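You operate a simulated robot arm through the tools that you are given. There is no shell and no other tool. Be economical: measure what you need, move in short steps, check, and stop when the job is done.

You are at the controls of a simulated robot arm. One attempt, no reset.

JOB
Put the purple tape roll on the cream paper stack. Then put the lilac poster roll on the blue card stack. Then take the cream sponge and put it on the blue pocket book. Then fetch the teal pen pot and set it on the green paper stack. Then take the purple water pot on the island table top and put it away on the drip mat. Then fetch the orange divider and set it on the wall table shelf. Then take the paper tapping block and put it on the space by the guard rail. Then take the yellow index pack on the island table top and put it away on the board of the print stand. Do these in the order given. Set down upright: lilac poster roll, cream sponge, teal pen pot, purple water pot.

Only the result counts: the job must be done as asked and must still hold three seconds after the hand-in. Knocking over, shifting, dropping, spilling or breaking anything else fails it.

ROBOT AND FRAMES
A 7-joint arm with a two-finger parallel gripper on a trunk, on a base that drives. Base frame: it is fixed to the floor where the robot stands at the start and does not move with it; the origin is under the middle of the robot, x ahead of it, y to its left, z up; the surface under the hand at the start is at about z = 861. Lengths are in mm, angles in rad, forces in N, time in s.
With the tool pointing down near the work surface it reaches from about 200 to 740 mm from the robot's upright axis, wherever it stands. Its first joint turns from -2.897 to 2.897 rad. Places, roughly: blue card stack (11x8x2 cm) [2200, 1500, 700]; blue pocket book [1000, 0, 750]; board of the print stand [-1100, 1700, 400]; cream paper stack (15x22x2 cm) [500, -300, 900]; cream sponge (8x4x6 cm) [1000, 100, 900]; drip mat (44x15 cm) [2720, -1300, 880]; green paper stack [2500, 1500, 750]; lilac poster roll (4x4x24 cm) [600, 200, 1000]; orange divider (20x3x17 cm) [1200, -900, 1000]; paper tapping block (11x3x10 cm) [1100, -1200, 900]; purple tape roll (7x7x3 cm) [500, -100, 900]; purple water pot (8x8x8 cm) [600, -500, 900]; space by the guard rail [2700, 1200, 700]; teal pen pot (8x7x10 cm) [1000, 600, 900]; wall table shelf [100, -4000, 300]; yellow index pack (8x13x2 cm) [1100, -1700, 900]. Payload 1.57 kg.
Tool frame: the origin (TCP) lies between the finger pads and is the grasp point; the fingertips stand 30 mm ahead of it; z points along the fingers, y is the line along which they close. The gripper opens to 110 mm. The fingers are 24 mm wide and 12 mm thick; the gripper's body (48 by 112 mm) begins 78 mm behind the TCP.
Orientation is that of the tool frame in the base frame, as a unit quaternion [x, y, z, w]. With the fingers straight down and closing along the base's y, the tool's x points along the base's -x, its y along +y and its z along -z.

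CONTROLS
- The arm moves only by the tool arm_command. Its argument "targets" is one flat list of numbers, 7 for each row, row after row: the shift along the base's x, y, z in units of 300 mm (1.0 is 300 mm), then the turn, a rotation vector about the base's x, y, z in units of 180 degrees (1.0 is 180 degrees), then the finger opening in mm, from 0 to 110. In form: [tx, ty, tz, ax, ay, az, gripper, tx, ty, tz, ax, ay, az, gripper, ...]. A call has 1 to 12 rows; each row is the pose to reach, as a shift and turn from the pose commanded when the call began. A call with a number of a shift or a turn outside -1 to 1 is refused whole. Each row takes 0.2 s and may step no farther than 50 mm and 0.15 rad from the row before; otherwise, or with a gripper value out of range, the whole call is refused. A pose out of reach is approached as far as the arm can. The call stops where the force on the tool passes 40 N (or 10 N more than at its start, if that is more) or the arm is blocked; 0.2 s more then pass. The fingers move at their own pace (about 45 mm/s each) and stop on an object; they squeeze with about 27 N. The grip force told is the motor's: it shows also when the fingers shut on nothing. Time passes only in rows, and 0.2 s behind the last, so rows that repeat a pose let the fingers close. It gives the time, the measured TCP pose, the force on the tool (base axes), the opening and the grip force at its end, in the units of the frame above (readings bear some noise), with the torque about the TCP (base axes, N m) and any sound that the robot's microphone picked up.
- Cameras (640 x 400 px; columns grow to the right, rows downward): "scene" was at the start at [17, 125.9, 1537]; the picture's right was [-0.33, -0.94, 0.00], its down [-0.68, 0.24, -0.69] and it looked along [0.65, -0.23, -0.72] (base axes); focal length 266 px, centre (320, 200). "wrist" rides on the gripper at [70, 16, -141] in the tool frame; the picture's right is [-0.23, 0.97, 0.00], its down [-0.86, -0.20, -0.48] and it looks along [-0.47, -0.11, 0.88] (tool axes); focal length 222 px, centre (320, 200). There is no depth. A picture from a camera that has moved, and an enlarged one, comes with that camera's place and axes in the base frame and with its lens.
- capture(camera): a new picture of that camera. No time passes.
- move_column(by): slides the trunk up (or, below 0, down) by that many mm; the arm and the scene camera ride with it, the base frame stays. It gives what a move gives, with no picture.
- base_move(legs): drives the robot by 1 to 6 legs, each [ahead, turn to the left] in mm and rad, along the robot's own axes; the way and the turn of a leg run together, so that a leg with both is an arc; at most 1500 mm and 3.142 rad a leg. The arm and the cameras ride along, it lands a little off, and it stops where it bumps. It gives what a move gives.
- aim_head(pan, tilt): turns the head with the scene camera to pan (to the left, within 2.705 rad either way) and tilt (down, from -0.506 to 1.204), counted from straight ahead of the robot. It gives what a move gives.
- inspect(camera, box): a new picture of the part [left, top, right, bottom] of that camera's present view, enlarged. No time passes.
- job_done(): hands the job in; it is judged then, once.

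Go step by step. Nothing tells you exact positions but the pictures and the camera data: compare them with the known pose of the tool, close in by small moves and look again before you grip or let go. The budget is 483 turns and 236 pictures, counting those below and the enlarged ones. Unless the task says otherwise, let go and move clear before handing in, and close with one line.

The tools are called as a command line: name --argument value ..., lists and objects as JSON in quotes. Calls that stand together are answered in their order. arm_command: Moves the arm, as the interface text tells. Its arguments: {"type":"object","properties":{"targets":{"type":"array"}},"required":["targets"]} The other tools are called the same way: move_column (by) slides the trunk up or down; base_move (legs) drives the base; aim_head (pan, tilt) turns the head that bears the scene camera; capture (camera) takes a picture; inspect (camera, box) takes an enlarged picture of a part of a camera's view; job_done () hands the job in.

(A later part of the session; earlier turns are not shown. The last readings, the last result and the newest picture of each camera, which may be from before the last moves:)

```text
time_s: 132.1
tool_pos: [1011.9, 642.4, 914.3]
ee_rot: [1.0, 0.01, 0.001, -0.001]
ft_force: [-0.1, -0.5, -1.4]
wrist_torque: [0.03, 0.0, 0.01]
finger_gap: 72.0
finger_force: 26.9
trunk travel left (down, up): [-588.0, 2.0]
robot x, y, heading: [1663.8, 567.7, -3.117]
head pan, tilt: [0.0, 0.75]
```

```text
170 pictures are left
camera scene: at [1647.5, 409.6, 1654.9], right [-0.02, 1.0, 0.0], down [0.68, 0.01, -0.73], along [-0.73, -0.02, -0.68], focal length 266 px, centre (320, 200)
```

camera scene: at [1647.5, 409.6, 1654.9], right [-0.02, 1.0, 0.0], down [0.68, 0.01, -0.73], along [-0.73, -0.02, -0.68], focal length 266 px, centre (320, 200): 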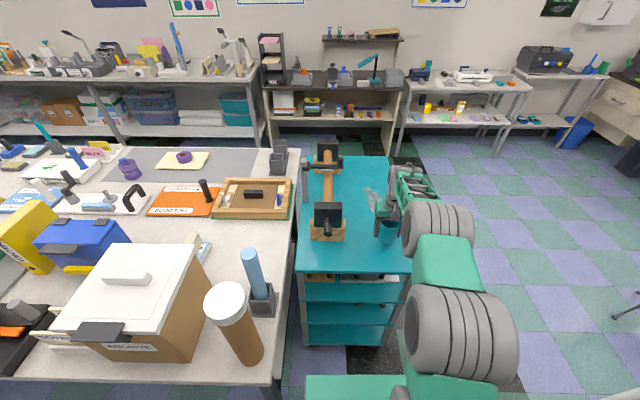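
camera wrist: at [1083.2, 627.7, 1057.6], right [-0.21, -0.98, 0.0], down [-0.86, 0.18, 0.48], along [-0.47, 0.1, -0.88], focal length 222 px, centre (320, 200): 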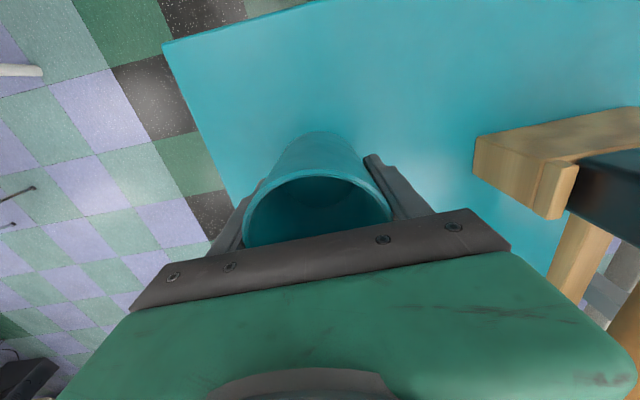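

Pot lifted. Raising and tucking the arm.

arm_command --targets '[0, 0, 0.08, 0, 0, 0, 0, 0, 0, 0.18, 0, 0, 0, 0, 0, 0, 0.3, 0, 0, 0, 0, 0.0, 0, 0.42, 0, 0, 0, 0, 0.05, 0, 0.53, 0, 0, 0, 0, 0.13, 0, 0.62, 0, 0, 0, 0, 0.24, -0.02, 0.7, 0, 0, 0, 0, 0.36, -0.05, 0.74, 0, 0, 0, 0, 0.49, -0.1, 0.75, 0, 0, 0, 0, 0.62, -0.15, 0.75, 0, 0, 0, 0, 0.75, -0.2, 0.75, 0, 0, 0, 0, 0.87, -0.25, 0.75, 0, 0, 0, 0]'

arm_command --targets '[0.08, -0.03, 0, 0, 0, 0, 0, 0.18, -0.05, 0, 0, 0, 0, 0, 0.26, -0.06, 0, 0, 0, 0, 0]'

capture --camera "wrist"

```text
time_s: 134.7
tool_pos: [1277.4, 568.8, 1140.2]
ee_rot: [1.0, 0.01, 0.001, 0.0]
ft_force: [-0.5, 0.5, -1.5]
wrist_torque: [0.01, 0.01, 0.0]
finger_gap: 71.7
finger_force: 27.1
trunk travel left (down, up): [-588.0, 2.0]
robot x, y, heading: [1668.5, 563.5, -3.119]
head pan, tilt: [0.0, 0.75]
```

```text
time_s: 135.5
tool_pos: [1354.5, 551.3, 1141.5]
ee_rot: [1.0, 0.01, 0.001, -0.001]
ft_force: [0.1, -0.3, 0.1]
wrist_torque: [0.0, 0.02, 0.01]
finger_gap: 71.5
finger_force: 26.8
trunk travel left (down, up): [-588.0, 2.0]
robot x, y, heading: [1671.1, 566.9, -3.126]
head pan, tilt: [0.0, 0.75]
```

```text
169 pictures are left
camera wrist: at [1425.1, 535.8, 1282.4], right [-0.21, -0.98, 0.0], down [-0.86, 0.18, 0.48], along [-0.47, 0.1, -0.88], focal length 222 px, centre (320, 200)
```

wrist: 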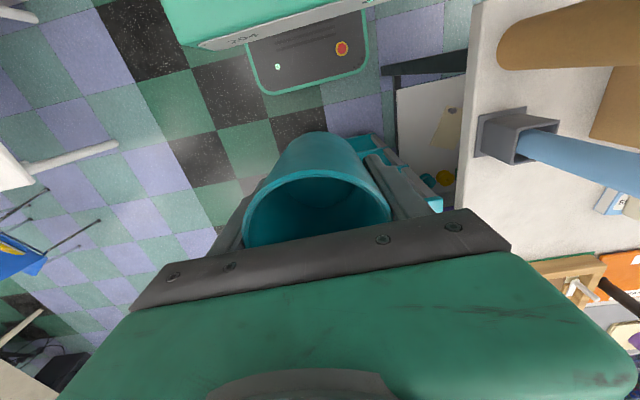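

The pot is secure. Backing off, turning to face +x, and driving to the right-hand side of the desk.

base_move --legs '[[-230, 0], [0, -3.14], [560, 0]]'

aim_head --pan 0.9 --tilt 0.7

capture --camera "scene"

```text
time_s: 147.3
tool_pos: [2771.5, 648.1, 1140.6]
ee_rot: [-0.039, 0.999, -0.001, -0.001]
ft_force: [0.2, -0.4, -0.5]
wrist_torque: [-0.01, -0.02, -0.01]
finger_gap: 71.2
finger_force: 26.8
trunk travel left (down, up): [-588.0, 2.0]
robot x, y, heading: [2463.2, 615.0, 0.08]
head pan, tilt: [0.0, 0.75]
```

```text
time_s: 148.5
tool_pos: [2770.3, 649.7, 1141.0]
ee_rot: [-0.038, 0.999, -0.001, -0.001]
ft_force: [-0.3, 0.1, -1.2]
wrist_torque: [-0.01, 0.02, 0.0]
finger_gap: 71.1
finger_force: 27.0
trunk travel left (down, up): [-588.0, 2.0]
robot x, y, heading: [2460.7, 613.7, 0.08]
head pan, tilt: [0.901, 0.7]
```

```text
168 pictures are left
camera scene: at [2436.9, 833.0, 1659.2], right [0.83, -0.56, 0.0], down [-0.36, -0.53, -0.76], along [0.43, 0.63, -0.64], focal length 266 px, centre (320, 200)
```

scene: 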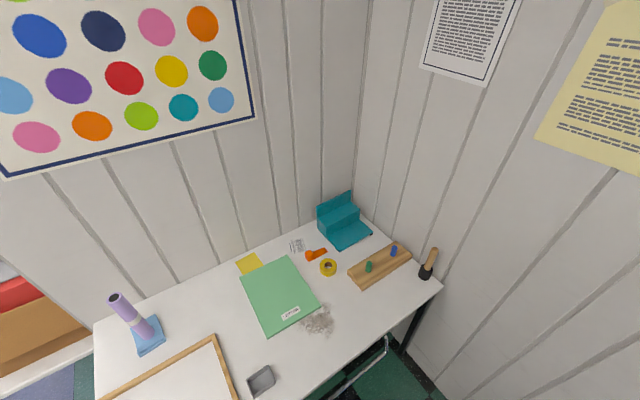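

The green stack is about [2612, 1358]; the smudged space by the rail about [2705, 1196]. I'll turn to face +y and move a little closer.

base_move --legs '[[0, 1.49], [120, 0]]'

aim_head --pan -0.1 --tilt 0.9

capture --camera "scene"

capture --camera "wrist"

```text
time_s: 153.4
tool_pos: [2445.4, 1047.6, 1140.7]
ee_rot: [0.712, -0.702, 0.001, 0.0]
ft_force: [-0.7, 0.3, -0.5]
wrist_torque: [-0.04, -0.01, 0.02]
finger_gap: 71.0
finger_force: 27.1
trunk travel left (down, up): [-588.0, 2.0]
robot x, y, heading: [2461.8, 737.5, 1.585]
head pan, tilt: [0.901, 0.7]
```

```text
time_s: 154.7
tool_pos: [2444.2, 1046.4, 1140.6]
ee_rot: [0.711, -0.703, 0.002, 0.0]
ft_force: [0.2, -0.6, -1.2]
wrist_torque: [0.01, -0.02, -0.02]
finger_gap: 71.0
finger_force: 27.5
trunk travel left (down, up): [-588.0, 2.0]
robot x, y, heading: [2457.5, 733.5, 1.582]
head pan, tilt: [-0.099, 0.901]
```

```text
167 pictures are left
camera scene: at [2312.5, 745.4, 1643.1], right [1.0, -0.09, 0.0], down [-0.07, -0.78, -0.62], along [0.05, 0.62, -0.78], focal length 266 px, centre (320, 200)
```

scene: 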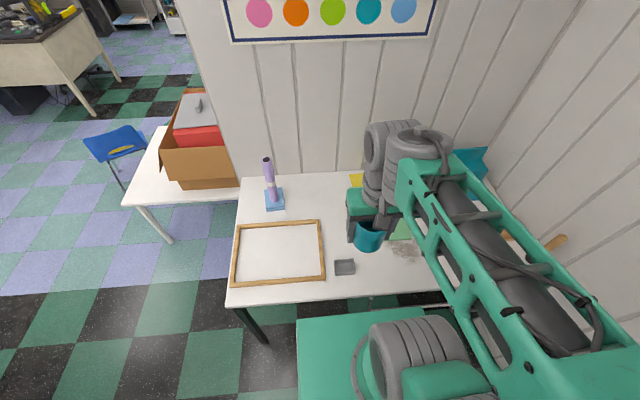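

```text
166 pictures are left
camera wrist: at [2430.7, 976.4, 1282.4], right [-0.98, 0.22, 0.0], down [0.19, 0.86, 0.48], along [0.1, 0.47, -0.88], focal length 222 px, centre (320, 200)
```

wrist: 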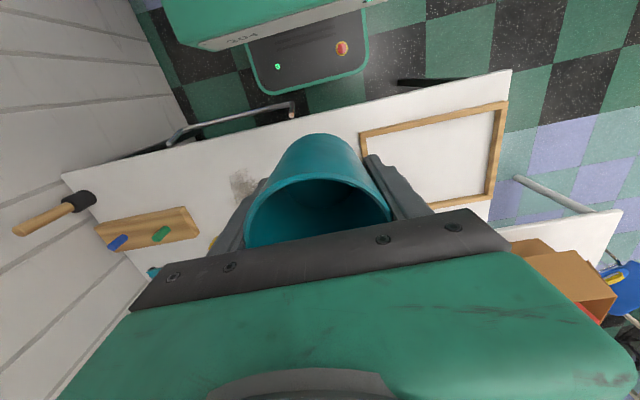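

Good. Moving the pot toward the green stack and looking.

arm_command --targets '[0.05, 0.09, 0, 0, 0, 0, 0, 0.1, 0.2, 0, 0, 0, 0, 0, 0.15, 0.32, 0, 0, 0, 0, 0, 0.21, 0.45, 0, 0, 0, 0, 0, 0.27, 0.58, 0, 0, 0, 0, 0, 0.33, 0.68, 0, 0, 0, 0, 0, 0.39, 0.76, 0, 0, 0, 0, 0]'

capture --camera "wrist"

capture --camera "scene"

```text
time_s: 156.3
tool_pos: [2561.6, 1272.7, 1142.3]
ee_rot: [0.711, -0.703, 0.001, 0.0]
ft_force: [-1.1, 0.5, -1.4]
wrist_torque: [0.0, 0.02, 0.0]
finger_gap: 70.7
finger_force: 27.2
trunk travel left (down, up): [-588.0, 2.0]
robot x, y, heading: [2455.5, 737.2, 1.58]
head pan, tilt: [-0.099, 0.901]
```

```text
165 pictures are left
camera wrist: at [2547.9, 1203.9, 1283.3], right [-0.98, 0.21, 0.0], down [0.19, 0.86, 0.48], along [0.1, 0.47, -0.88], focal length 222 px, centre (320, 200)
```

wrist: 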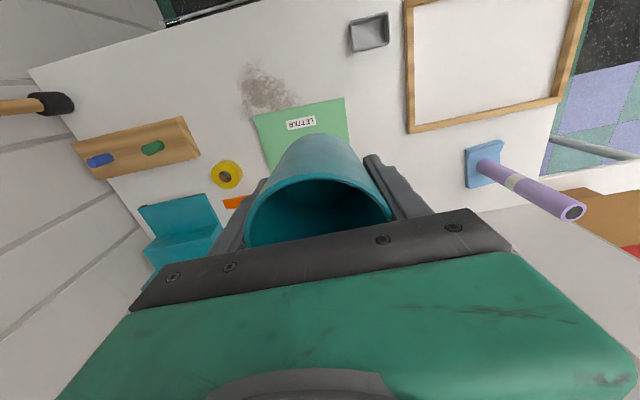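

```text
164 pictures are left
camera scene: at [2312.9, 746.0, 1643.1], right [1.0, -0.09, 0.0], down [-0.07, -0.78, -0.62], along [0.05, 0.62, -0.78], focal length 266 px, centre (320, 200)
```

scene: 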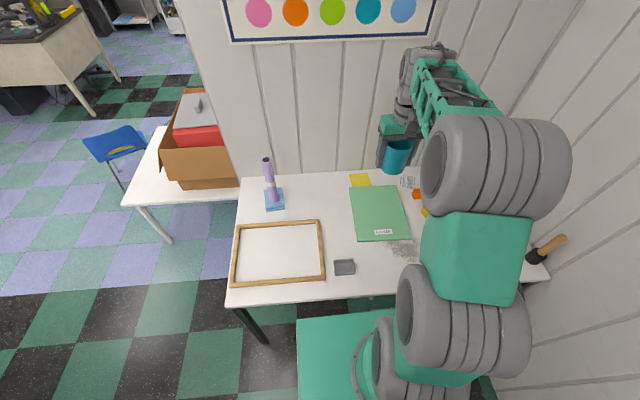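

Stack spans about x 2505–2710, y 1250–1530; I'll aim for [2607, 1378]. First move horizontally, then lower by the trunk.

arm_command --targets '[0.05, 0.09, 0, 0, 0, 0, 0, 0.1, 0.2, 0, 0, 0, 0, 0, 0.13, 0.29, 0, 0, 0, 0, 0, 0.15, 0.35, 0, 0, 0, 0, 0]'

move_column --by -200

capture --camera "wrist"

capture --camera "scene"

```text
time_s: 157.3
tool_pos: [2609.3, 1380.9, 1140.5]
ee_rot: [0.711, -0.703, 0.002, 0.0]
ft_force: [0.4, -0.3, -0.6]
wrist_torque: [0.01, 0.03, -0.03]
finger_gap: 70.7
finger_force: 26.8
trunk travel left (down, up): [-588.0, 2.0]
robot x, y, heading: [2456.2, 733.6, 1.589]
head pan, tilt: [-0.099, 0.901]
```

```text
time_s: 159.5
tool_pos: [2607.3, 1380.3, 940.9]
ee_rot: [0.712, -0.702, 0.001, 0.0]
ft_force: [-0.3, -0.5, -0.9]
wrist_torque: [-0.03, 0.04, 0.0]
finger_gap: 70.5
finger_force: 26.9
trunk travel left (down, up): [-388.0, 202.0]
robot x, y, heading: [2459.0, 733.1, 1.585]
head pan, tilt: [-0.099, 0.901]
```

```text
163 pictures are left
camera wrist: at [2593.3, 1310.3, 1082.8], right [-0.98, 0.22, 0.0], down [0.19, 0.86, 0.48], along [0.1, 0.47, -0.88], focal length 222 px, centre (320, 200)
```

wrist: 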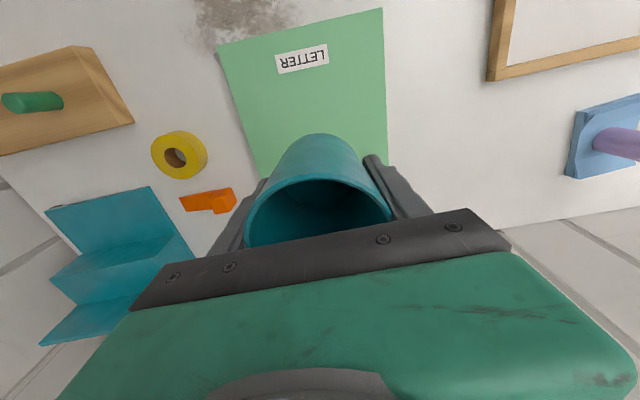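

```text
162 pictures are left
camera scene: at [2312.6, 745.5, 1443.1], right [1.0, -0.09, 0.0], down [-0.07, -0.78, -0.62], along [0.05, 0.62, -0.78], focal length 266 px, centre (320, 200)
```

scene: 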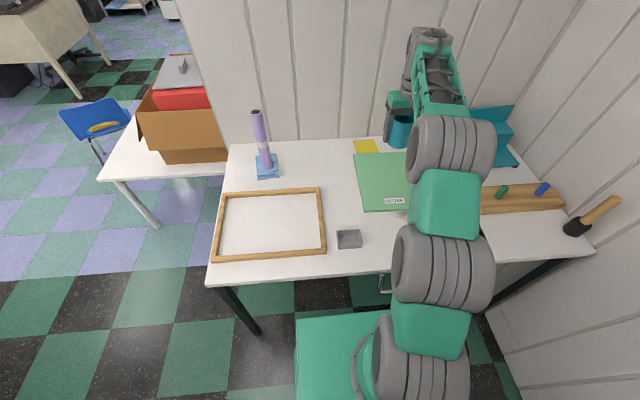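

Pot is over the stack's middle. Lowering further.

move_column --by -110

arm_command --targets '[0, 0, -0.02, 0, 0, 0, 0, 0, 0, -0.04, 0, 0, 0, 0]'

capture --camera "wrist"

inspect --camera "scene" --box '[330, 80, 470, 220]'

```text
time_s: 160.9
tool_pos: [2607.1, 1380.7, 830.1]
ee_rot: [0.712, -0.702, 0.001, 0.0]
ft_force: [-0.8, 0.1, -0.6]
wrist_torque: [0.01, -0.04, 0.01]
finger_gap: 70.5
finger_force: 27.0
trunk travel left (down, up): [-278.0, 312.0]
robot x, y, heading: [2459.0, 732.7, 1.588]
head pan, tilt: [-0.099, 0.901]
```

```text
time_s: 161.5
tool_pos: [2609.1, 1380.4, 818.5]
ee_rot: [0.711, -0.703, 0.001, 0.0]
ft_force: [-0.4, -0.5, -1.5]
wrist_torque: [0.0, 0.0, -0.02]
finger_gap: 70.3
finger_force: 27.2
trunk travel left (down, up): [-278.0, 312.0]
robot x, y, heading: [2457.9, 733.1, 1.587]
head pan, tilt: [-0.099, 0.901]
```

```text
161 pictures are left
camera wrist: at [2593.2, 1310.3, 960.6], right [-0.98, 0.22, 0.0], down [0.19, 0.86, 0.48], along [0.1, 0.47, -0.88], focal length 222 px, centre (320, 200)
```

wrist: 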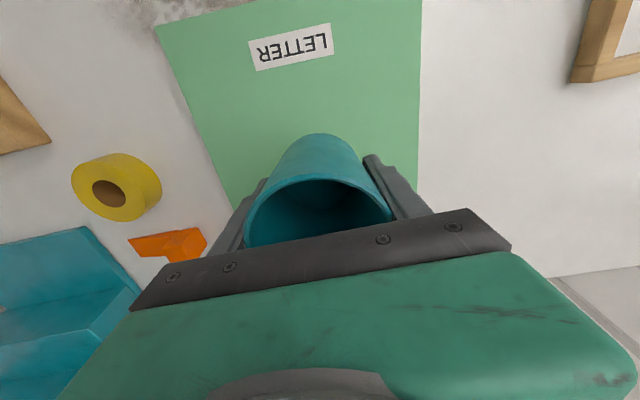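

```text
2.86 times, centred on (400, 150) of scene
camera zoom: at [2312.6, 745.5, 1333.1], right [1.0, -0.09, 0.0], down [-0.07, -0.78, -0.62], along [0.05, 0.62, -0.78], focal length 760 px, centre (91, 343)
```

zoom: 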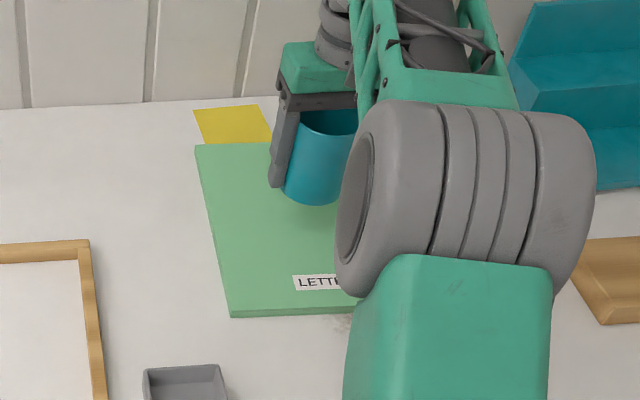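

arm_command --targets '[0, 0, -0.012, 0, 0, 0, 0, 0, 0, -0.024, 0, 0, 0, 0]'

arm_command --targets '[0, 0, -0.008, 0, 0, 0, 0, 0, 0, -0.016, 0, 0, 0, 0]'

arm_command --targets '[0, 0, -0.006, 0, 0, 0, 0, 0, 0, -0.012, 0, 0, 0, 0]'

```text
time_s: 162.1
tool_pos: [2608.0, 1380.6, 812.9]
ee_rot: [0.711, -0.703, 0.001, 0.0]
ft_force: [0.0, 0.0, -1.2]
wrist_torque: [-0.01, 0.0, 0.01]
finger_gap: 70.5
finger_force: 26.8
trunk travel left (down, up): [-278.0, 312.0]
robot x, y, heading: [2458.7, 735.4, 1.587]
head pan, tilt: [-0.099, 0.901]
```

```text
time_s: 162.7
tool_pos: [2609.0, 1379.9, 805.7]
ee_rot: [0.711, -0.703, 0.001, 0.0]
ft_force: [0.4, -0.9, -0.7]
wrist_torque: [-0.02, 0.0, -0.03]
finger_gap: 70.6
finger_force: 27.2
trunk travel left (down, up): [-278.0, 312.0]
robot x, y, heading: [2458.1, 735.3, 1.581]
head pan, tilt: [-0.099, 0.901]
```

```text
time_s: 163.3
tool_pos: [2608.4, 1380.5, 803.0]
ee_rot: [0.712, -0.703, 0.0, 0.001]
ft_force: [0.7, 0.3, -1.2]
wrist_torque: [0.0, 0.02, -0.02]
finger_gap: 70.4
finger_force: 27.1
trunk travel left (down, up): [-278.0, 312.0]
robot x, y, heading: [2459.5, 737.9, 1.582]
head pan, tilt: [-0.099, 0.901]
```

arm_command --targets '[0, 0, -0.008, 0, 0, 0, 0, 0, 0, -0.016, 0, 0, 0, 0]'

arm_command --targets '[0, 0, -0.006, 0, 0, 0, 0, 0, 0, -0.012, 0, 0, 0, 0]'

inspect --camera "scene" --box '[330, 80, 470, 220]'

```text
time_s: 163.9
tool_pos: [2608.5, 1380.6, 798.4]
ee_rot: [0.712, -0.702, 0.001, 0.0]
ft_force: [0.2, -0.9, -0.7]
wrist_torque: [0.0, 0.03, 0.02]
finger_gap: 70.7
finger_force: 26.8
trunk travel left (down, up): [-278.0, 312.0]
robot x, y, heading: [2460.7, 734.8, 1.579]
head pan, tilt: [-0.099, 0.901]
```

```text
time_s: 164.5
tool_pos: [2607.4, 1380.2, 794.3]
ee_rot: [0.711, -0.703, 0.002, 0.0]
ft_force: [0.8, -0.4, -0.4]
wrist_torque: [-0.01, 0.02, 0.04]
finger_gap: 70.6
finger_force: 27.4
trunk travel left (down, up): [-278.0, 312.0]
robot x, y, heading: [2459.7, 737.9, 1.584]
head pan, tilt: [-0.099, 0.901]
```

```text
2.86 times, centred on (400, 150) of scene
camera zoom: at [2312.6, 745.5, 1333.0], right [1.0, -0.09, 0.0], down [-0.07, -0.78, -0.62], along [0.05, 0.62, -0.78], focal length 760 px, centre (91, 343)
```

zoom: 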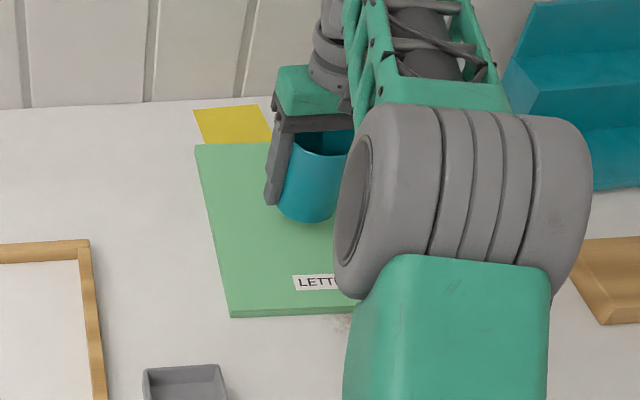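

The pot bottom is only about 30–40 mm below the TCP, so it still hangs about 25 mm high. Continuing down.

arm_command --targets '[0, 0, -0.015, 0, 0, 0, 0, 0, 0, -0.03, 0, 0, 0, 0]'

arm_command --targets '[0, 0, -0.008, 0, 0, 0, 0, 0, 0, -0.016, 0, 0, 0, 0]'

arm_command --targets '[0, 0, -0.008, 0, 0, 0, 0, 0, 0, -0.016, 0, 0, 0, 0]'

inspect --camera "scene" --box '[330, 80, 470, 220]'

```text
time_s: 165.1
tool_pos: [2608.1, 1379.9, 785.4]
ee_rot: [0.712, -0.702, 0.001, 0.001]
ft_force: [0.0, -0.7, -0.6]
wrist_torque: [0.01, -0.02, -0.02]
finger_gap: 70.1
finger_force: 27.2
trunk travel left (down, up): [-278.0, 312.0]
robot x, y, heading: [2458.3, 733.0, 1.582]
head pan, tilt: [-0.099, 0.901]
```

```text
time_s: 165.7
tool_pos: [2607.4, 1380.9, 779.6]
ee_rot: [0.711, -0.703, 0.002, 0.0]
ft_force: [0.3, 0.0, -1.3]
wrist_torque: [-0.01, 0.0, -0.05]
finger_gap: 70.5
finger_force: 27.3
trunk travel left (down, up): [-278.0, 312.0]
robot x, y, heading: [2454.8, 732.3, 1.58]
head pan, tilt: [-0.099, 0.901]
```

```text
time_s: 166.3
tool_pos: [2607.0, 1380.7, 777.6]
ee_rot: [0.711, -0.703, 0.001, 0.0]
ft_force: [0.0, 0.2, -0.7]
wrist_torque: [0.03, 0.01, -0.01]
finger_gap: 70.1
finger_force: 27.2
trunk travel left (down, up): [-278.0, 312.0]
robot x, y, heading: [2458.8, 732.7, 1.584]
head pan, tilt: [-0.099, 0.901]
```

```text
2.86 times, centred on (400, 150) of scene
camera zoom: at [2312.6, 745.5, 1333.0], right [1.0, -0.09, 0.0], down [-0.07, -0.78, -0.62], along [0.05, 0.62, -0.78], focal length 760 px, centre (91, 343)
```

zoom: 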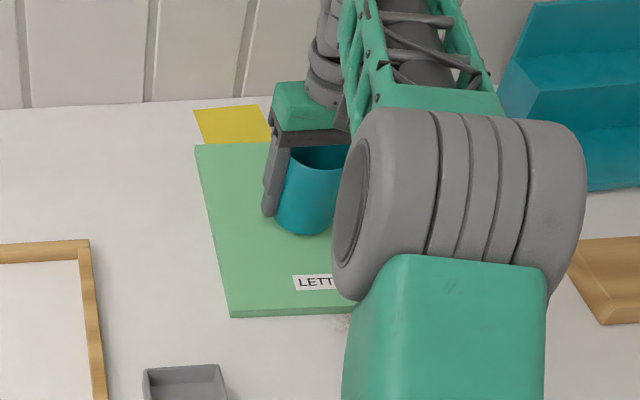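

arm_command --targets '[0, 0, -0.006, 0, 0, 0, 0, 0, 0, -0.012, 0, 0, 0, 0]'

arm_command --targets '[0, 0, -0.006, 0, 0, 0, 0, 0, 0, -0.012, 0, 0, 0, 0]'

arm_command --targets '[0, 0, -0.006, 0, 0, 0, 0, 0, 0, -0.012, 0, 0, 0, 0]'

```text
time_s: 166.9
tool_pos: [2607.8, 1381.2, 772.3]
ee_rot: [0.712, -0.703, 0.001, 0.0]
ft_force: [-0.6, 0.0, -0.2]
wrist_torque: [0.0, 0.0, 0.02]
finger_gap: 70.1
finger_force: 26.9
trunk travel left (down, up): [-278.0, 312.0]
robot x, y, heading: [2454.8, 731.0, 1.579]
head pan, tilt: [-0.099, 0.901]
```

```text
time_s: 167.5
tool_pos: [2606.9, 1381.9, 769.4]
ee_rot: [0.711, -0.703, 0.001, 0.0]
ft_force: [0.5, 0.1, -0.9]
wrist_torque: [0.02, -0.01, -0.01]
finger_gap: 70.5
finger_force: 26.9
trunk travel left (down, up): [-278.0, 312.0]
robot x, y, heading: [2458.6, 732.2, 1.584]
head pan, tilt: [-0.099, 0.901]
```

```text
time_s: 168.1
tool_pos: [2609.3, 1380.5, 766.7]
ee_rot: [0.711, -0.703, 0.001, 0.0]
ft_force: [0.9, -0.3, 1.7]
wrist_torque: [-0.06, -0.05, 0.02]
finger_gap: 70.3
finger_force: 27.1
trunk travel left (down, up): [-278.0, 312.0]
robot x, y, heading: [2460.5, 734.2, 1.582]
head pan, tilt: [-0.099, 0.901]
```

Touching now. A small press, then release.

arm_command --targets '[0, 0, -0.006, 0, 0, 0, 0]'

arm_command --targets '[0, 0, 0.003, 0, 0, 0, 0, 0, 0, 0.003, 0, 0, 0, 80, 0, 0, 0.003, 0, 0, 0, 100, 0, 0, 0.003, 0, 0, 0, 110, 0, 0, 0.02, 0, 0, 0, 110, 0, 0, 0.1, 0, 0, 0, 110, 0, 0, 0.22, 0, 0, 0, 110, 0, 0, 0.36, 0, 0, 0, 110, 0, 0, 0.5, 0, 0, 0, 110, 0, 0, 0.65, 0, 0, 0, 110]'

capture --camera "wrist"

capture --camera "scene"

```text
time_s: 168.5
tool_pos: [2606.9, 1380.2, 765.3]
ee_rot: [0.712, -0.702, -0.001, -0.002]
ft_force: [-1.2, -0.2, 14.5]
wrist_torque: [-0.33, 0.02, -0.09]
finger_gap: 70.0
finger_force: 26.7
trunk travel left (down, up): [-278.0, 312.0]
robot x, y, heading: [2459.3, 731.8, 1.579]
head pan, tilt: [-0.099, 0.901]
```

```text
time_s: 170.7
tool_pos: [2608.7, 1380.9, 957.7]
ee_rot: [0.712, -0.702, 0.0, -0.001]
ft_force: [6.7, 28.4, -31.9]
wrist_torque: [-1.51, 0.39, -0.02]
finger_gap: 109.9
finger_force: 0.1
trunk travel left (down, up): [-278.0, 312.0]
robot x, y, heading: [2456.9, 733.7, 1.583]
head pan, tilt: [-0.099, 0.901]
```

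```text
157 pictures are left
camera wrist: at [2593.3, 1311.3, 1099.5], right [-0.98, 0.21, 0.0], down [0.19, 0.86, 0.48], along [0.1, 0.47, -0.88], focal length 222 px, centre (320, 200)
```

wrist: 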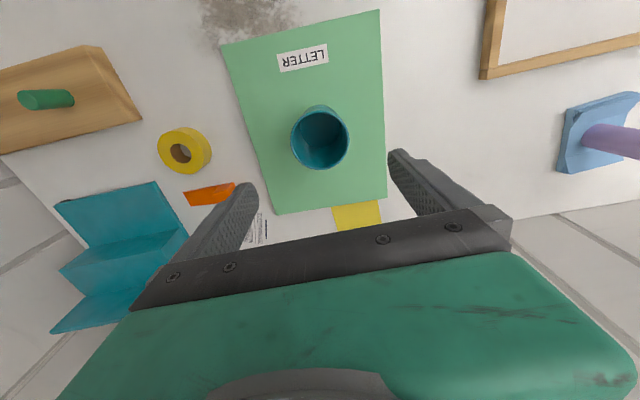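

```text
156 pictures are left
camera scene: at [2312.8, 746.4, 1333.0], right [1.0, -0.09, 0.0], down [-0.07, -0.78, -0.62], along [0.05, 0.62, -0.78], focal length 266 px, centre (320, 200)
```

scene: 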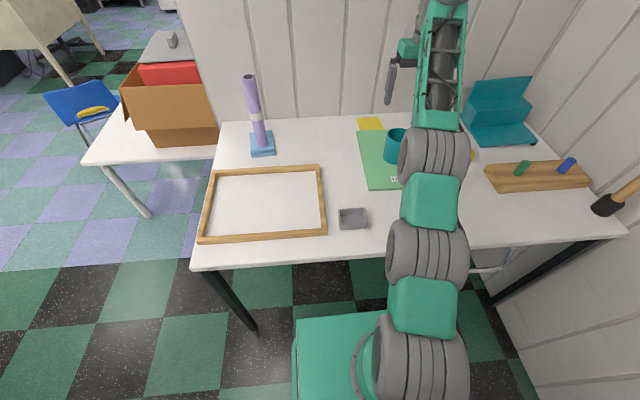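

The pot stands on the stack. The force reading at the end is odd, so I'll read it again with a null move.

arm_command --targets '[0, 0, 0, 0, 0, 0, 110]'

```text
time_s: 171.0
tool_pos: [2608.2, 1382.1, 959.0]
ee_rot: [0.712, -0.702, -0.001, -0.004]
ft_force: [2.3, 11.8, -16.9]
wrist_torque: [-0.34, -0.06, -0.1]
finger_gap: 109.9
finger_force: 0.1
trunk travel left (down, up): [-278.0, 312.0]
robot x, y, heading: [2462.4, 735.3, 1.583]
head pan, tilt: [-0.099, 0.901]
stopped in row 1: the force on the tool passed its limit at 55 N (the readings are from after the stop); the commanded pose is now the measured one
```

Something presses on the hand from above on the near side, perhaps my own forearm. I'll go down a bit and check.

arm_command --targets '[0, 0, -0.03, 0, 0, 0, 110, 0, 0, -0.07, 0, 0, 0, 110]'

aim_head --pan -0.3 --tilt 0.5

capture --camera "scene"

```text
time_s: 171.4
tool_pos: [2608.3, 1384.1, 957.4]
ee_rot: [0.712, -0.702, -0.002, -0.006]
ft_force: [1.9, 9.9, -13.8]
wrist_torque: [-0.23, -0.02, -0.08]
finger_gap: 110.2
finger_force: 0.1
trunk travel left (down, up): [-278.0, 312.0]
robot x, y, heading: [2458.9, 738.3, 1.583]
head pan, tilt: [-0.099, 0.901]
stopped in row 1: the force on the tool passed its limit at 51 N (the readings are from after the stop); the commanded pose is now the measured one
```

```text
time_s: 172.2
tool_pos: [2607.8, 1382.9, 956.0]
ee_rot: [0.712, -0.702, -0.002, -0.006]
ft_force: [5.5, 15.2, -25.3]
wrist_torque: [-0.05, 0.09, 0.09]
finger_gap: 109.8
finger_force: 0.1
trunk travel left (down, up): [-278.0, 312.0]
robot x, y, heading: [2457.4, 732.3, 1.585]
head pan, tilt: [-0.3, 0.499]
```

```text
155 pictures are left
camera scene: at [2331.8, 757.4, 1366.8], right [0.96, -0.28, 0.0], down [-0.14, -0.46, -0.88], along [0.25, 0.84, -0.48], focal length 266 px, centre (320, 200)
```

scene: 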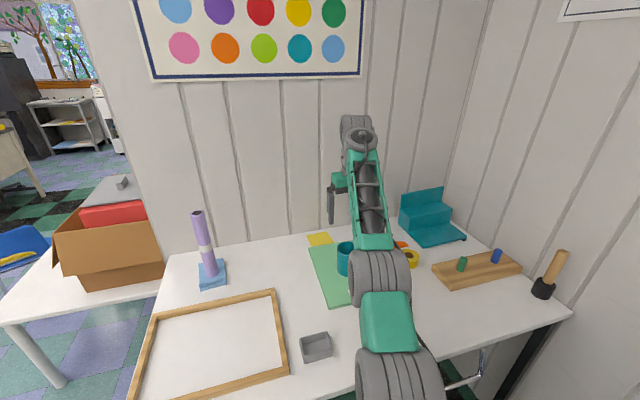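

The hand appears pinched against my own forearm in this low-trunk posture. I'll raise the trunk for space, then unfold gently.

move_column --by 250

arm_command --targets '[0, 0.01, -0.015, 0, 0, 0, 110, 0, 0.02, -0.03, 0, 0, 0, 110]'

```text
time_s: 174.8
tool_pos: [2608.8, 1383.4, 1205.8]
ee_rot: [0.712, -0.702, -0.002, -0.005]
ft_force: [4.2, 19.1, -31.2]
wrist_torque: [0.0, -0.02, -0.07]
finger_gap: 110.0
finger_force: 0.0
trunk travel left (down, up): [-528.0, 62.0]
robot x, y, heading: [2459.7, 732.8, 1.58]
head pan, tilt: [-0.3, 0.499]
```

```text
time_s: 175.4
tool_pos: [2607.6, 1388.9, 1197.5]
ee_rot: [0.712, -0.702, -0.003, -0.005]
ft_force: [-0.2, -0.2, 0.6]
wrist_torque: [0.01, -0.01, 0.0]
finger_gap: 109.9
finger_force: 0.0
trunk travel left (down, up): [-528.0, 62.0]
robot x, y, heading: [2460.7, 738.0, 1.585]
head pan, tilt: [-0.3, 0.499]
```

Freed. Retracting lower first, then tucking in.

arm_command --targets '[0, 0, -0.12, 0, 0, 0, 110, 0, -0.05, -0.25, 0, 0, 0, 110, -0.05, -0.18, -0.3, 0, 0, 0, 110, -0.1, -0.32, -0.3, 0, 0, 0, 110, -0.16, -0.46, -0.3, 0, 0, 0, 110, -0.22, -0.6, -0.28, 0, 0, 0, 110, -0.28, -0.74, -0.22, 0, 0, 0, 110, -0.34, -0.86, -0.14, 0, 0, 0, 110, -0.4, -0.98, -0.05, 0, 0, 0, 110]'

aim_head --pan -0.2 --tilt 0.85

capture --camera "scene"

capture --camera "wrist"

```text
time_s: 177.4
tool_pos: [2488.8, 1094.3, 1179.5]
ee_rot: [0.712, -0.702, -0.003, -0.007]
ft_force: [-0.8, -0.1, -0.3]
wrist_torque: [0.04, -0.01, 0.02]
finger_gap: 109.9
finger_force: 0.1
trunk travel left (down, up): [-528.0, 62.0]
robot x, y, heading: [2459.7, 733.5, 1.582]
head pan, tilt: [-0.3, 0.499]
```

```text
time_s: 178.2
tool_pos: [2490.3, 1095.4, 1180.3]
ee_rot: [0.712, -0.703, -0.002, -0.006]
ft_force: [0.7, -0.2, 0.0]
wrist_torque: [0.05, 0.03, 0.03]
finger_gap: 110.0
finger_force: 0.0
trunk travel left (down, up): [-528.0, 62.0]
robot x, y, heading: [2458.8, 731.4, 1.585]
head pan, tilt: [-0.201, 0.85]
```

```text
154 pictures are left
camera scene: at [2320.7, 747.0, 1587.0], right [0.98, -0.19, 0.0], down [-0.14, -0.74, -0.66], along [0.12, 0.65, -0.75], focal length 266 px, centre (320, 200)
```

scene: 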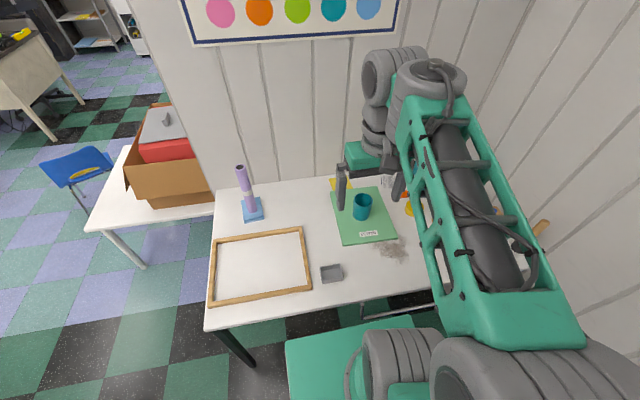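

```text
153 pictures are left
camera wrist: at [2474.3, 1023.5, 1321.4], right [-0.98, 0.21, 0.0], down [0.19, 0.85, 0.49], along [0.11, 0.48, -0.87], focal length 222 px, centre (320, 200)
```

wrist: 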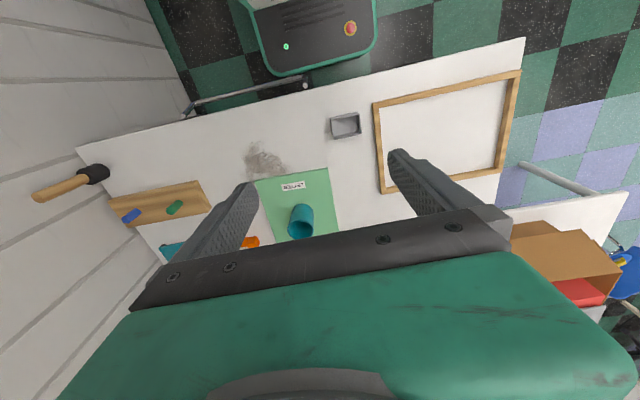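

Both pieces sit well. Next the purple water pot, reachable only from the front side: I'll drive back around the cart.

base_move --legs '[[-130, 0], [0, 1.49], [700, 0], [0, -1.08], [600, 0], [0, 1.15]]'

aim_head --pan 0.0 --tilt 0.5

capture --camera "scene"

```text
time_s: 195.2
tool_pos: [1183.0, 1320.9, 1179.6]
ee_rot: [0.999, -0.037, -0.005, -0.003]
ft_force: [0.5, 0.3, 0.4]
wrist_torque: [-0.01, 0.0, 0.01]
finger_gap: 110.1
finger_force: 0.2
trunk travel left (down, up): [-528.0, 62.0]
robot x, y, heading: [1542.8, 1254.2, 3.07]
head pan, tilt: [-0.201, 0.85]
```

```text
time_s: 196.0
tool_pos: [1182.6, 1320.9, 1180.6]
ee_rot: [0.999, -0.036, -0.005, -0.003]
ft_force: [0.8, -0.4, -0.5]
wrist_torque: [-0.01, -0.03, -0.01]
finger_gap: 109.9
finger_force: 0.0
trunk travel left (down, up): [-528.0, 62.0]
robot x, y, heading: [1541.4, 1261.5, 3.071]
head pan, tilt: [0.0, 0.499]
```

```text
152 pictures are left
camera scene: at [1498.4, 1104.7, 1616.8], right [0.07, 1.0, 0.0], down [0.48, -0.04, -0.88], along [-0.88, 0.07, -0.48], focal length 266 px, centre (320, 200)
```

scene: 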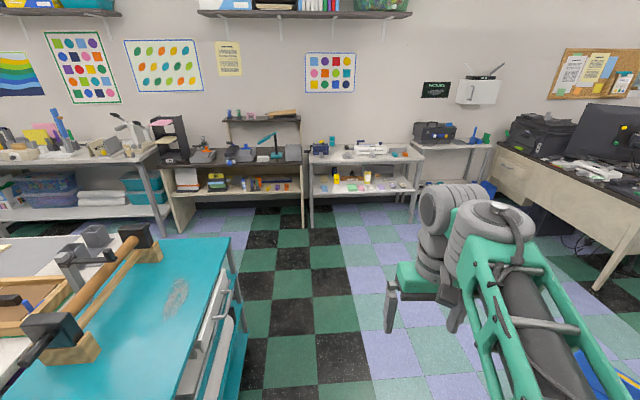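

The way is clear. Driving west, then south along the island's front.

base_move --legs '[[0, 0.07], [1500, 0], [0, 1.575], [1500, 0], [230, 0], [0, 1.57]]'

aim_head --pan -0.1 --tilt 0.7

capture --camera "scene"

capture --camera "wrist"

```text
time_s: 219.9
tool_pos: [486.0, -487.8, 1178.4]
ee_rot: [-0.014, 1.0, -0.003, 0.004]
ft_force: [0.8, -0.3, -0.4]
wrist_torque: [0.03, 0.01, -0.01]
finger_gap: 109.9
finger_force: 0.1
trunk travel left (down, up): [-528.0, 62.0]
robot x, y, heading: [128.9, -462.5, 0.028]
head pan, tilt: [0.0, 0.499]
```

```text
time_s: 220.7
tool_pos: [487.3, -488.3, 1180.3]
ee_rot: [-0.014, 1.0, -0.003, 0.006]
ft_force: [-0.4, -0.3, -0.7]
wrist_torque: [-0.02, 0.02, 0.0]
finger_gap: 110.0
finger_force: 0.1
trunk travel left (down, up): [-528.0, 62.0]
robot x, y, heading: [126.6, -464.0, 0.027]
head pan, tilt: [-0.099, 0.7]
```

```text
151 pictures are left
camera scene: at [147.2, -318.2, 1599.3], right [-0.07, -1.0, 0.0], down [-0.64, 0.05, -0.77], along [0.76, -0.05, -0.64], focal length 266 px, centre (320, 200)
```

scene: 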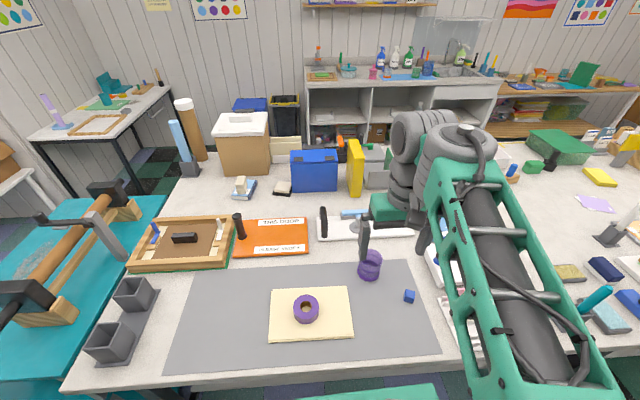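

```text
150 pictures are left
camera wrist: at [416.0, -473.3, 1321.5], right [0.2, 0.98, 0.0], down [0.86, -0.17, 0.49], along [0.48, -0.1, -0.87], focal length 222 px, centre (320, 200)
```

wrist: 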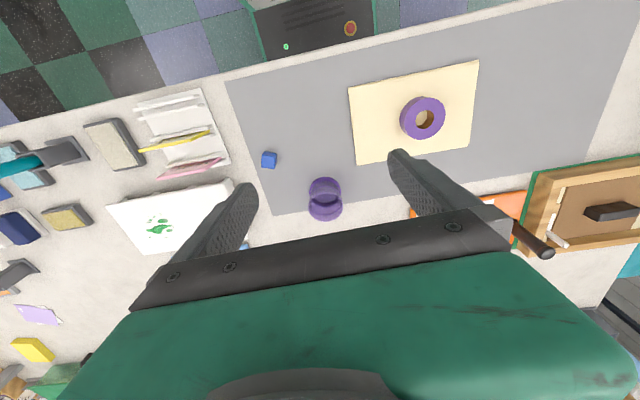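

inspect --camera "wrist" --box '[280, 150, 380, 240]'

inspect --camera "scene" --box '[320, 220, 440, 320]'

```text
4.44 times, centred on (330, 195) of wrist
camera zoom: at [416.0, -473.3, 1321.5], right [0.2, 0.98, 0.0], down [0.86, -0.17, 0.49], along [0.48, -0.1, -0.87], focal length 987 px, centre (276, 222)
```

zoom: 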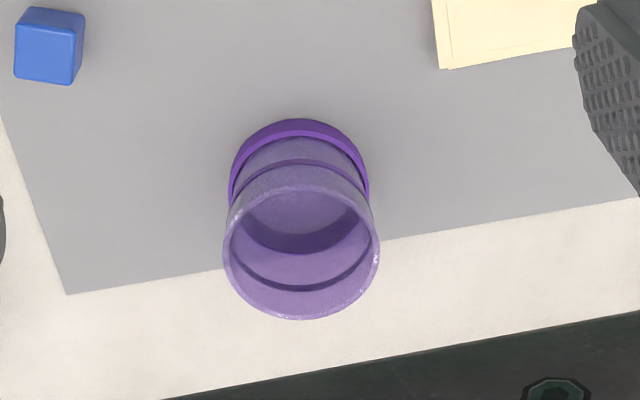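

```text
4.00 times, centred on (380, 270) of scene
camera zoom: at [147.2, -318.2, 1599.3], right [-0.07, -1.0, 0.0], down [-0.64, 0.05, -0.77], along [0.76, -0.05, -0.64], focal length 1064 px, centre (80, -80)
```

zoom: 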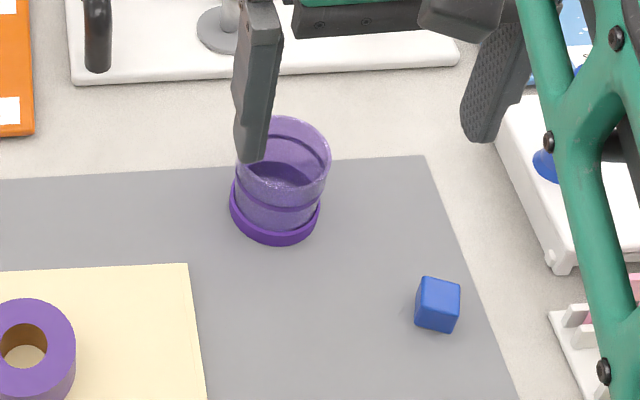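

The pot stands at [643, -508], rim about z 941, base ring at the bottom. I'll come down above it, also correcting a slight tilt of the tool.

arm_command --targets '[0.12, -0.02, -0.05, 0.0019, 0.0038, 0, 110, 0.25, -0.04, -0.1, 0.0019, 0.0038, 0, 110, 0.38, -0.05, -0.16, 0.0019, 0.0038, 0, 110, 0.5, -0.06, -0.22, 0.0019, 0.0038, 0, 110, 0.52, -0.067, -0.35, 0.0019, 0.0038, 0, 110, 0.52, -0.067, -0.5, 0.0019, 0.0038, 0, 110, 0.52, -0.067, -0.62, 0.0019, 0.0038, 0, 110]'

capture --camera "wrist"

```text
time_s: 222.2
tool_pos: [641.9, -507.2, 993.3]
ee_rot: [-0.015, 1.0, 0.001, 0.0]
ft_force: [0.7, 0.2, 0.1]
wrist_torque: [0.02, 0.02, -0.02]
finger_gap: 110.2
finger_force: 0.2
trunk travel left (down, up): [-528.0, 62.0]
robot x, y, heading: [129.0, -457.8, 0.028]
head pan, tilt: [-0.099, 0.7]
```

```text
147 pictures are left
camera wrist: at [573.6, -495.0, 1134.6], right [0.2, 0.98, 0.0], down [0.86, -0.18, 0.48], along [0.47, -0.09, -0.88], focal length 222 px, centre (320, 200)
```

wrist: 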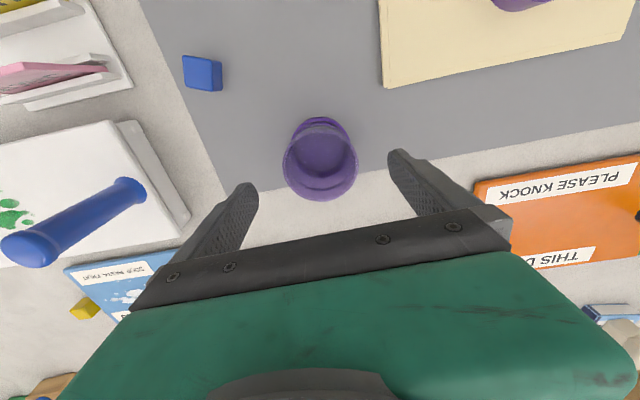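

Aligned. Descend and grip.

arm_command --targets '[-0.005, 0, -0.1, 0, 0, 0, 110, -0.005, 0, -0.2, 0, 0, 0, 110, -0.005, 0, -0.265, 0, 0, 0, 110, -0.005, 0, -0.265, 0, 0, 0, 0, -0.005, 0, -0.265, 0, 0, 0, 0, -0.005, 0, -0.265, 0, 0, 0, 0, -0.005, 0, -0.265, 0, 0, 0, 0, -0.005, 0, -0.265, 0, 0, 0, 0]'

capture --camera "wrist"

```text
time_s: 224.1
tool_pos: [641.6, -508.0, 915.7]
ee_rot: [-0.015, 1.0, 0.001, 0.0]
ft_force: [-0.4, 0.4, 0.6]
wrist_torque: [-0.01, 0.02, -0.01]
finger_gap: 70.3
finger_force: 26.9
trunk travel left (down, up): [-528.0, 62.0]
robot x, y, heading: [126.8, -462.0, 0.023]
head pan, tilt: [-0.099, 0.7]
```

```text
146 pictures are left
camera wrist: at [572.6, -494.9, 1056.8], right [0.2, 0.98, 0.0], down [0.86, -0.18, 0.48], along [0.47, -0.09, -0.88], focal length 222 px, centre (320, 200)
```

wrist: 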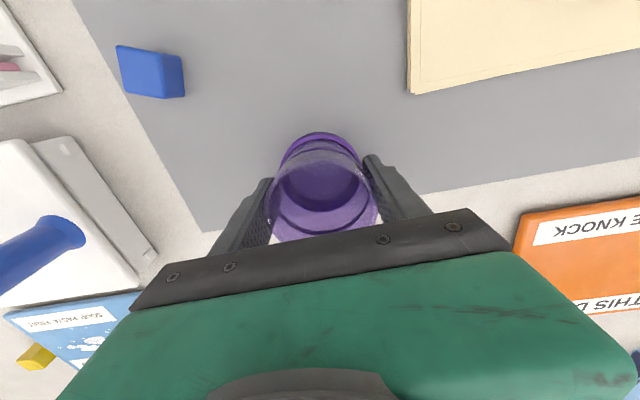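

Gripped at 70 mm. Lifting gently and tucking.

arm_command --targets '[0, 0, 0.015, 0, 0, 0, 0, 0, 0, 0.04, 0, 0, 0, 0, 0, 0, 0.08, 0, 0, 0, 0, 0, 0, 0.13, 0, 0, 0, 0, 0, 0, 0.19, 0, 0, 0, 0, 0, 0, 0.26, 0, 0, 0, 0, 0, 0, 0.33, 0, 0, 0, 0, -0.02, 0, 0.4, 0, 0, 0, 0, -0.05, 0.01, 0.46, 0, 0, 0, 0, -0.1, 0.03, 0.52, 0, 0, 0, 0, -0.16, 0.04, 0.57, 0, 0, 0, 0, -0.23, 0.05, 0.61, 0, 0, 0, 0]'

arm_command --targets '[-0.06, 0.01, 0.03, 0, 0, 0, 0, -0.13, 0.02, 0.06, 0, 0, 0, 0, -0.2, 0.03, 0.08, 0, 0, 0, 0, -0.27, 0.03, 0.09, 0, 0, 0, 0, -0.32, 0.03, 0.1, 0, 0, 0, 0]'

aim_head --pan -1.0 --tilt 0.5

capture --camera "scene"

capture --camera "wrist"

```text
time_s: 226.7
tool_pos: [572.7, -492.4, 1097.6]
ee_rot: [-0.014, 1.0, 0.001, -0.001]
ft_force: [1.1, 0.3, -1.0]
wrist_torque: [0.01, -0.01, -0.02]
finger_gap: 70.5
finger_force: 27.1
trunk travel left (down, up): [-528.0, 62.0]
robot x, y, heading: [123.0, -464.4, 0.03]
head pan, tilt: [-0.099, 0.7]
```

```text
time_s: 227.8
tool_pos: [474.1, -484.6, 1126.6]
ee_rot: [-0.014, 1.0, 0.001, 0.0]
ft_force: [0.6, -0.5, -1.1]
wrist_torque: [-0.01, -0.02, 0.02]
finger_gap: 70.3
finger_force: 27.3
trunk travel left (down, up): [-528.0, 62.0]
robot x, y, heading: [126.1, -463.7, 0.028]
head pan, tilt: [-0.099, 0.7]
```

```text
time_s: 229.1
tool_pos: [476.5, -484.9, 1126.9]
ee_rot: [-0.014, 1.0, 0.0, -0.001]
ft_force: [-0.1, 0.7, -1.4]
wrist_torque: [-0.01, 0.01, 0.01]
finger_gap: 70.0
finger_force: 27.4
trunk travel left (down, up): [-528.0, 62.0]
robot x, y, heading: [124.9, -460.1, 0.027]
head pan, tilt: [-1.0, 0.499]
```

```text
145 pictures are left
camera scene: at [113.9, -387.3, 1616.9], right [-0.83, -0.56, 0.0], down [-0.27, 0.4, -0.88], along [0.5, -0.72, -0.48], focal length 266 px, centre (320, 200)
```

scene: 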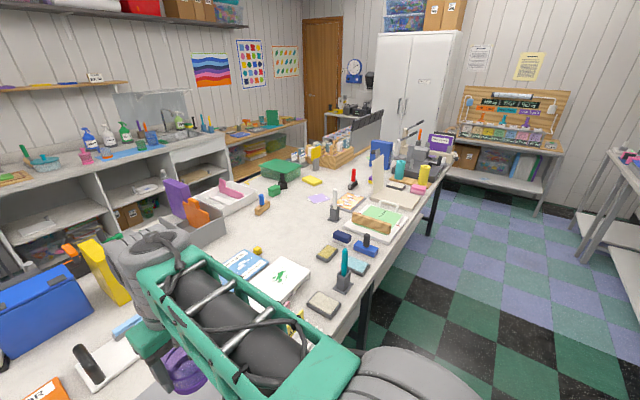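

```text
144 pictures are left
camera wrist: at [407.2, -471.0, 1269.0], right [0.2, 0.98, 0.0], down [0.86, -0.18, 0.48], along [0.47, -0.09, -0.88], focal length 222 px, centre (320, 200)
```

wrist: 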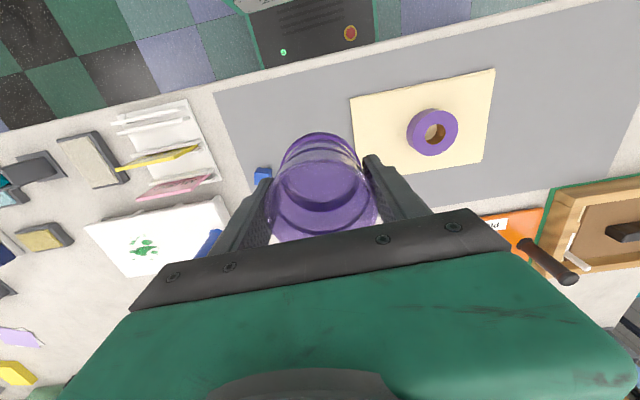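

The island ends near y = -2250, with open floor beyond it. I'll take the southern way round: back off, turn right and drive south.

base_move --legs '[[-130, 0], [0, -1.6], [1400, 0], [900, 0]]'

aim_head --pan 1.0 --tilt 0.5

capture --camera "scene"

aim_head --pan 0.1 --tilt 0.5

capture --camera "scene"

```text
time_s: 245.1
tool_pos: [132.5, -3122.5, 1126.0]
ee_rot: [0.678, 0.735, 0.001, 0.001]
ft_force: [0.1, -0.3, -1.6]
wrist_torque: [0.0, 0.03, 0.03]
finger_gap: 69.7
finger_force: 27.0
trunk travel left (down, up): [-528.0, 62.0]
robot x, y, heading: [137.0, -2772.6, -1.488]
head pan, tilt: [-1.0, 0.499]
```

```text
time_s: 247.0
tool_pos: [133.8, -3122.2, 1127.3]
ee_rot: [0.678, 0.735, 0.002, 0.0]
ft_force: [-0.7, -0.2, -1.4]
wrist_torque: [0.01, 0.04, 0.02]
finger_gap: 69.7
finger_force: 27.1
trunk travel left (down, up): [-528.0, 62.0]
robot x, y, heading: [138.6, -2766.1, -1.488]
head pan, tilt: [1.0, 0.499]
```

```text
143 pictures are left
camera scene: at [367.3, -2743.2, 1616.9], right [-0.47, -0.88, 0.0], down [-0.42, 0.22, -0.88], along [0.78, -0.41, -0.48], focal length 266 px, centre (320, 200)
```

scene: 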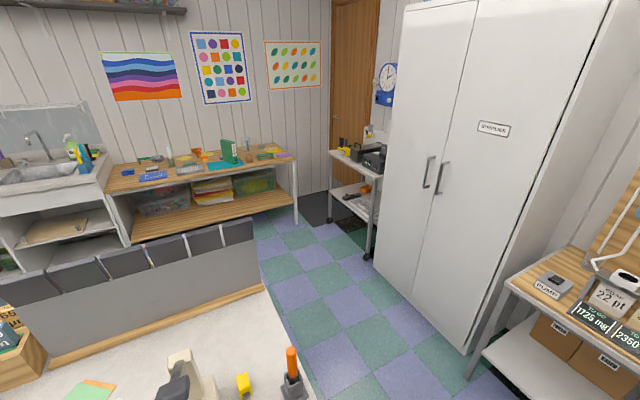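

```text
time_s: 248.2
tool_pos: [134.4, -3121.9, 1126.2]
ee_rot: [0.678, 0.735, 0.001, 0.0]
ft_force: [-1.6, 0.2, -0.6]
wrist_torque: [0.0, -0.04, 0.0]
finger_gap: 69.6
finger_force: 26.6
trunk travel left (down, up): [-528.0, 62.0]
robot x, y, heading: [131.7, -2774.6, -1.487]
head pan, tilt: [0.099, 0.499]
```

```text
142 pictures are left
camera scene: at [303.4, -2790.0, 1616.9], right [-0.98, -0.18, 0.0], down [-0.09, 0.47, -0.88], along [0.16, -0.86, -0.48], focal length 266 px, centre (320, 200)
```

scene: 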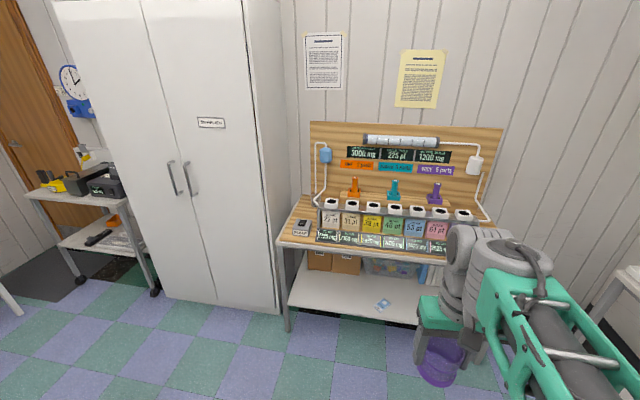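

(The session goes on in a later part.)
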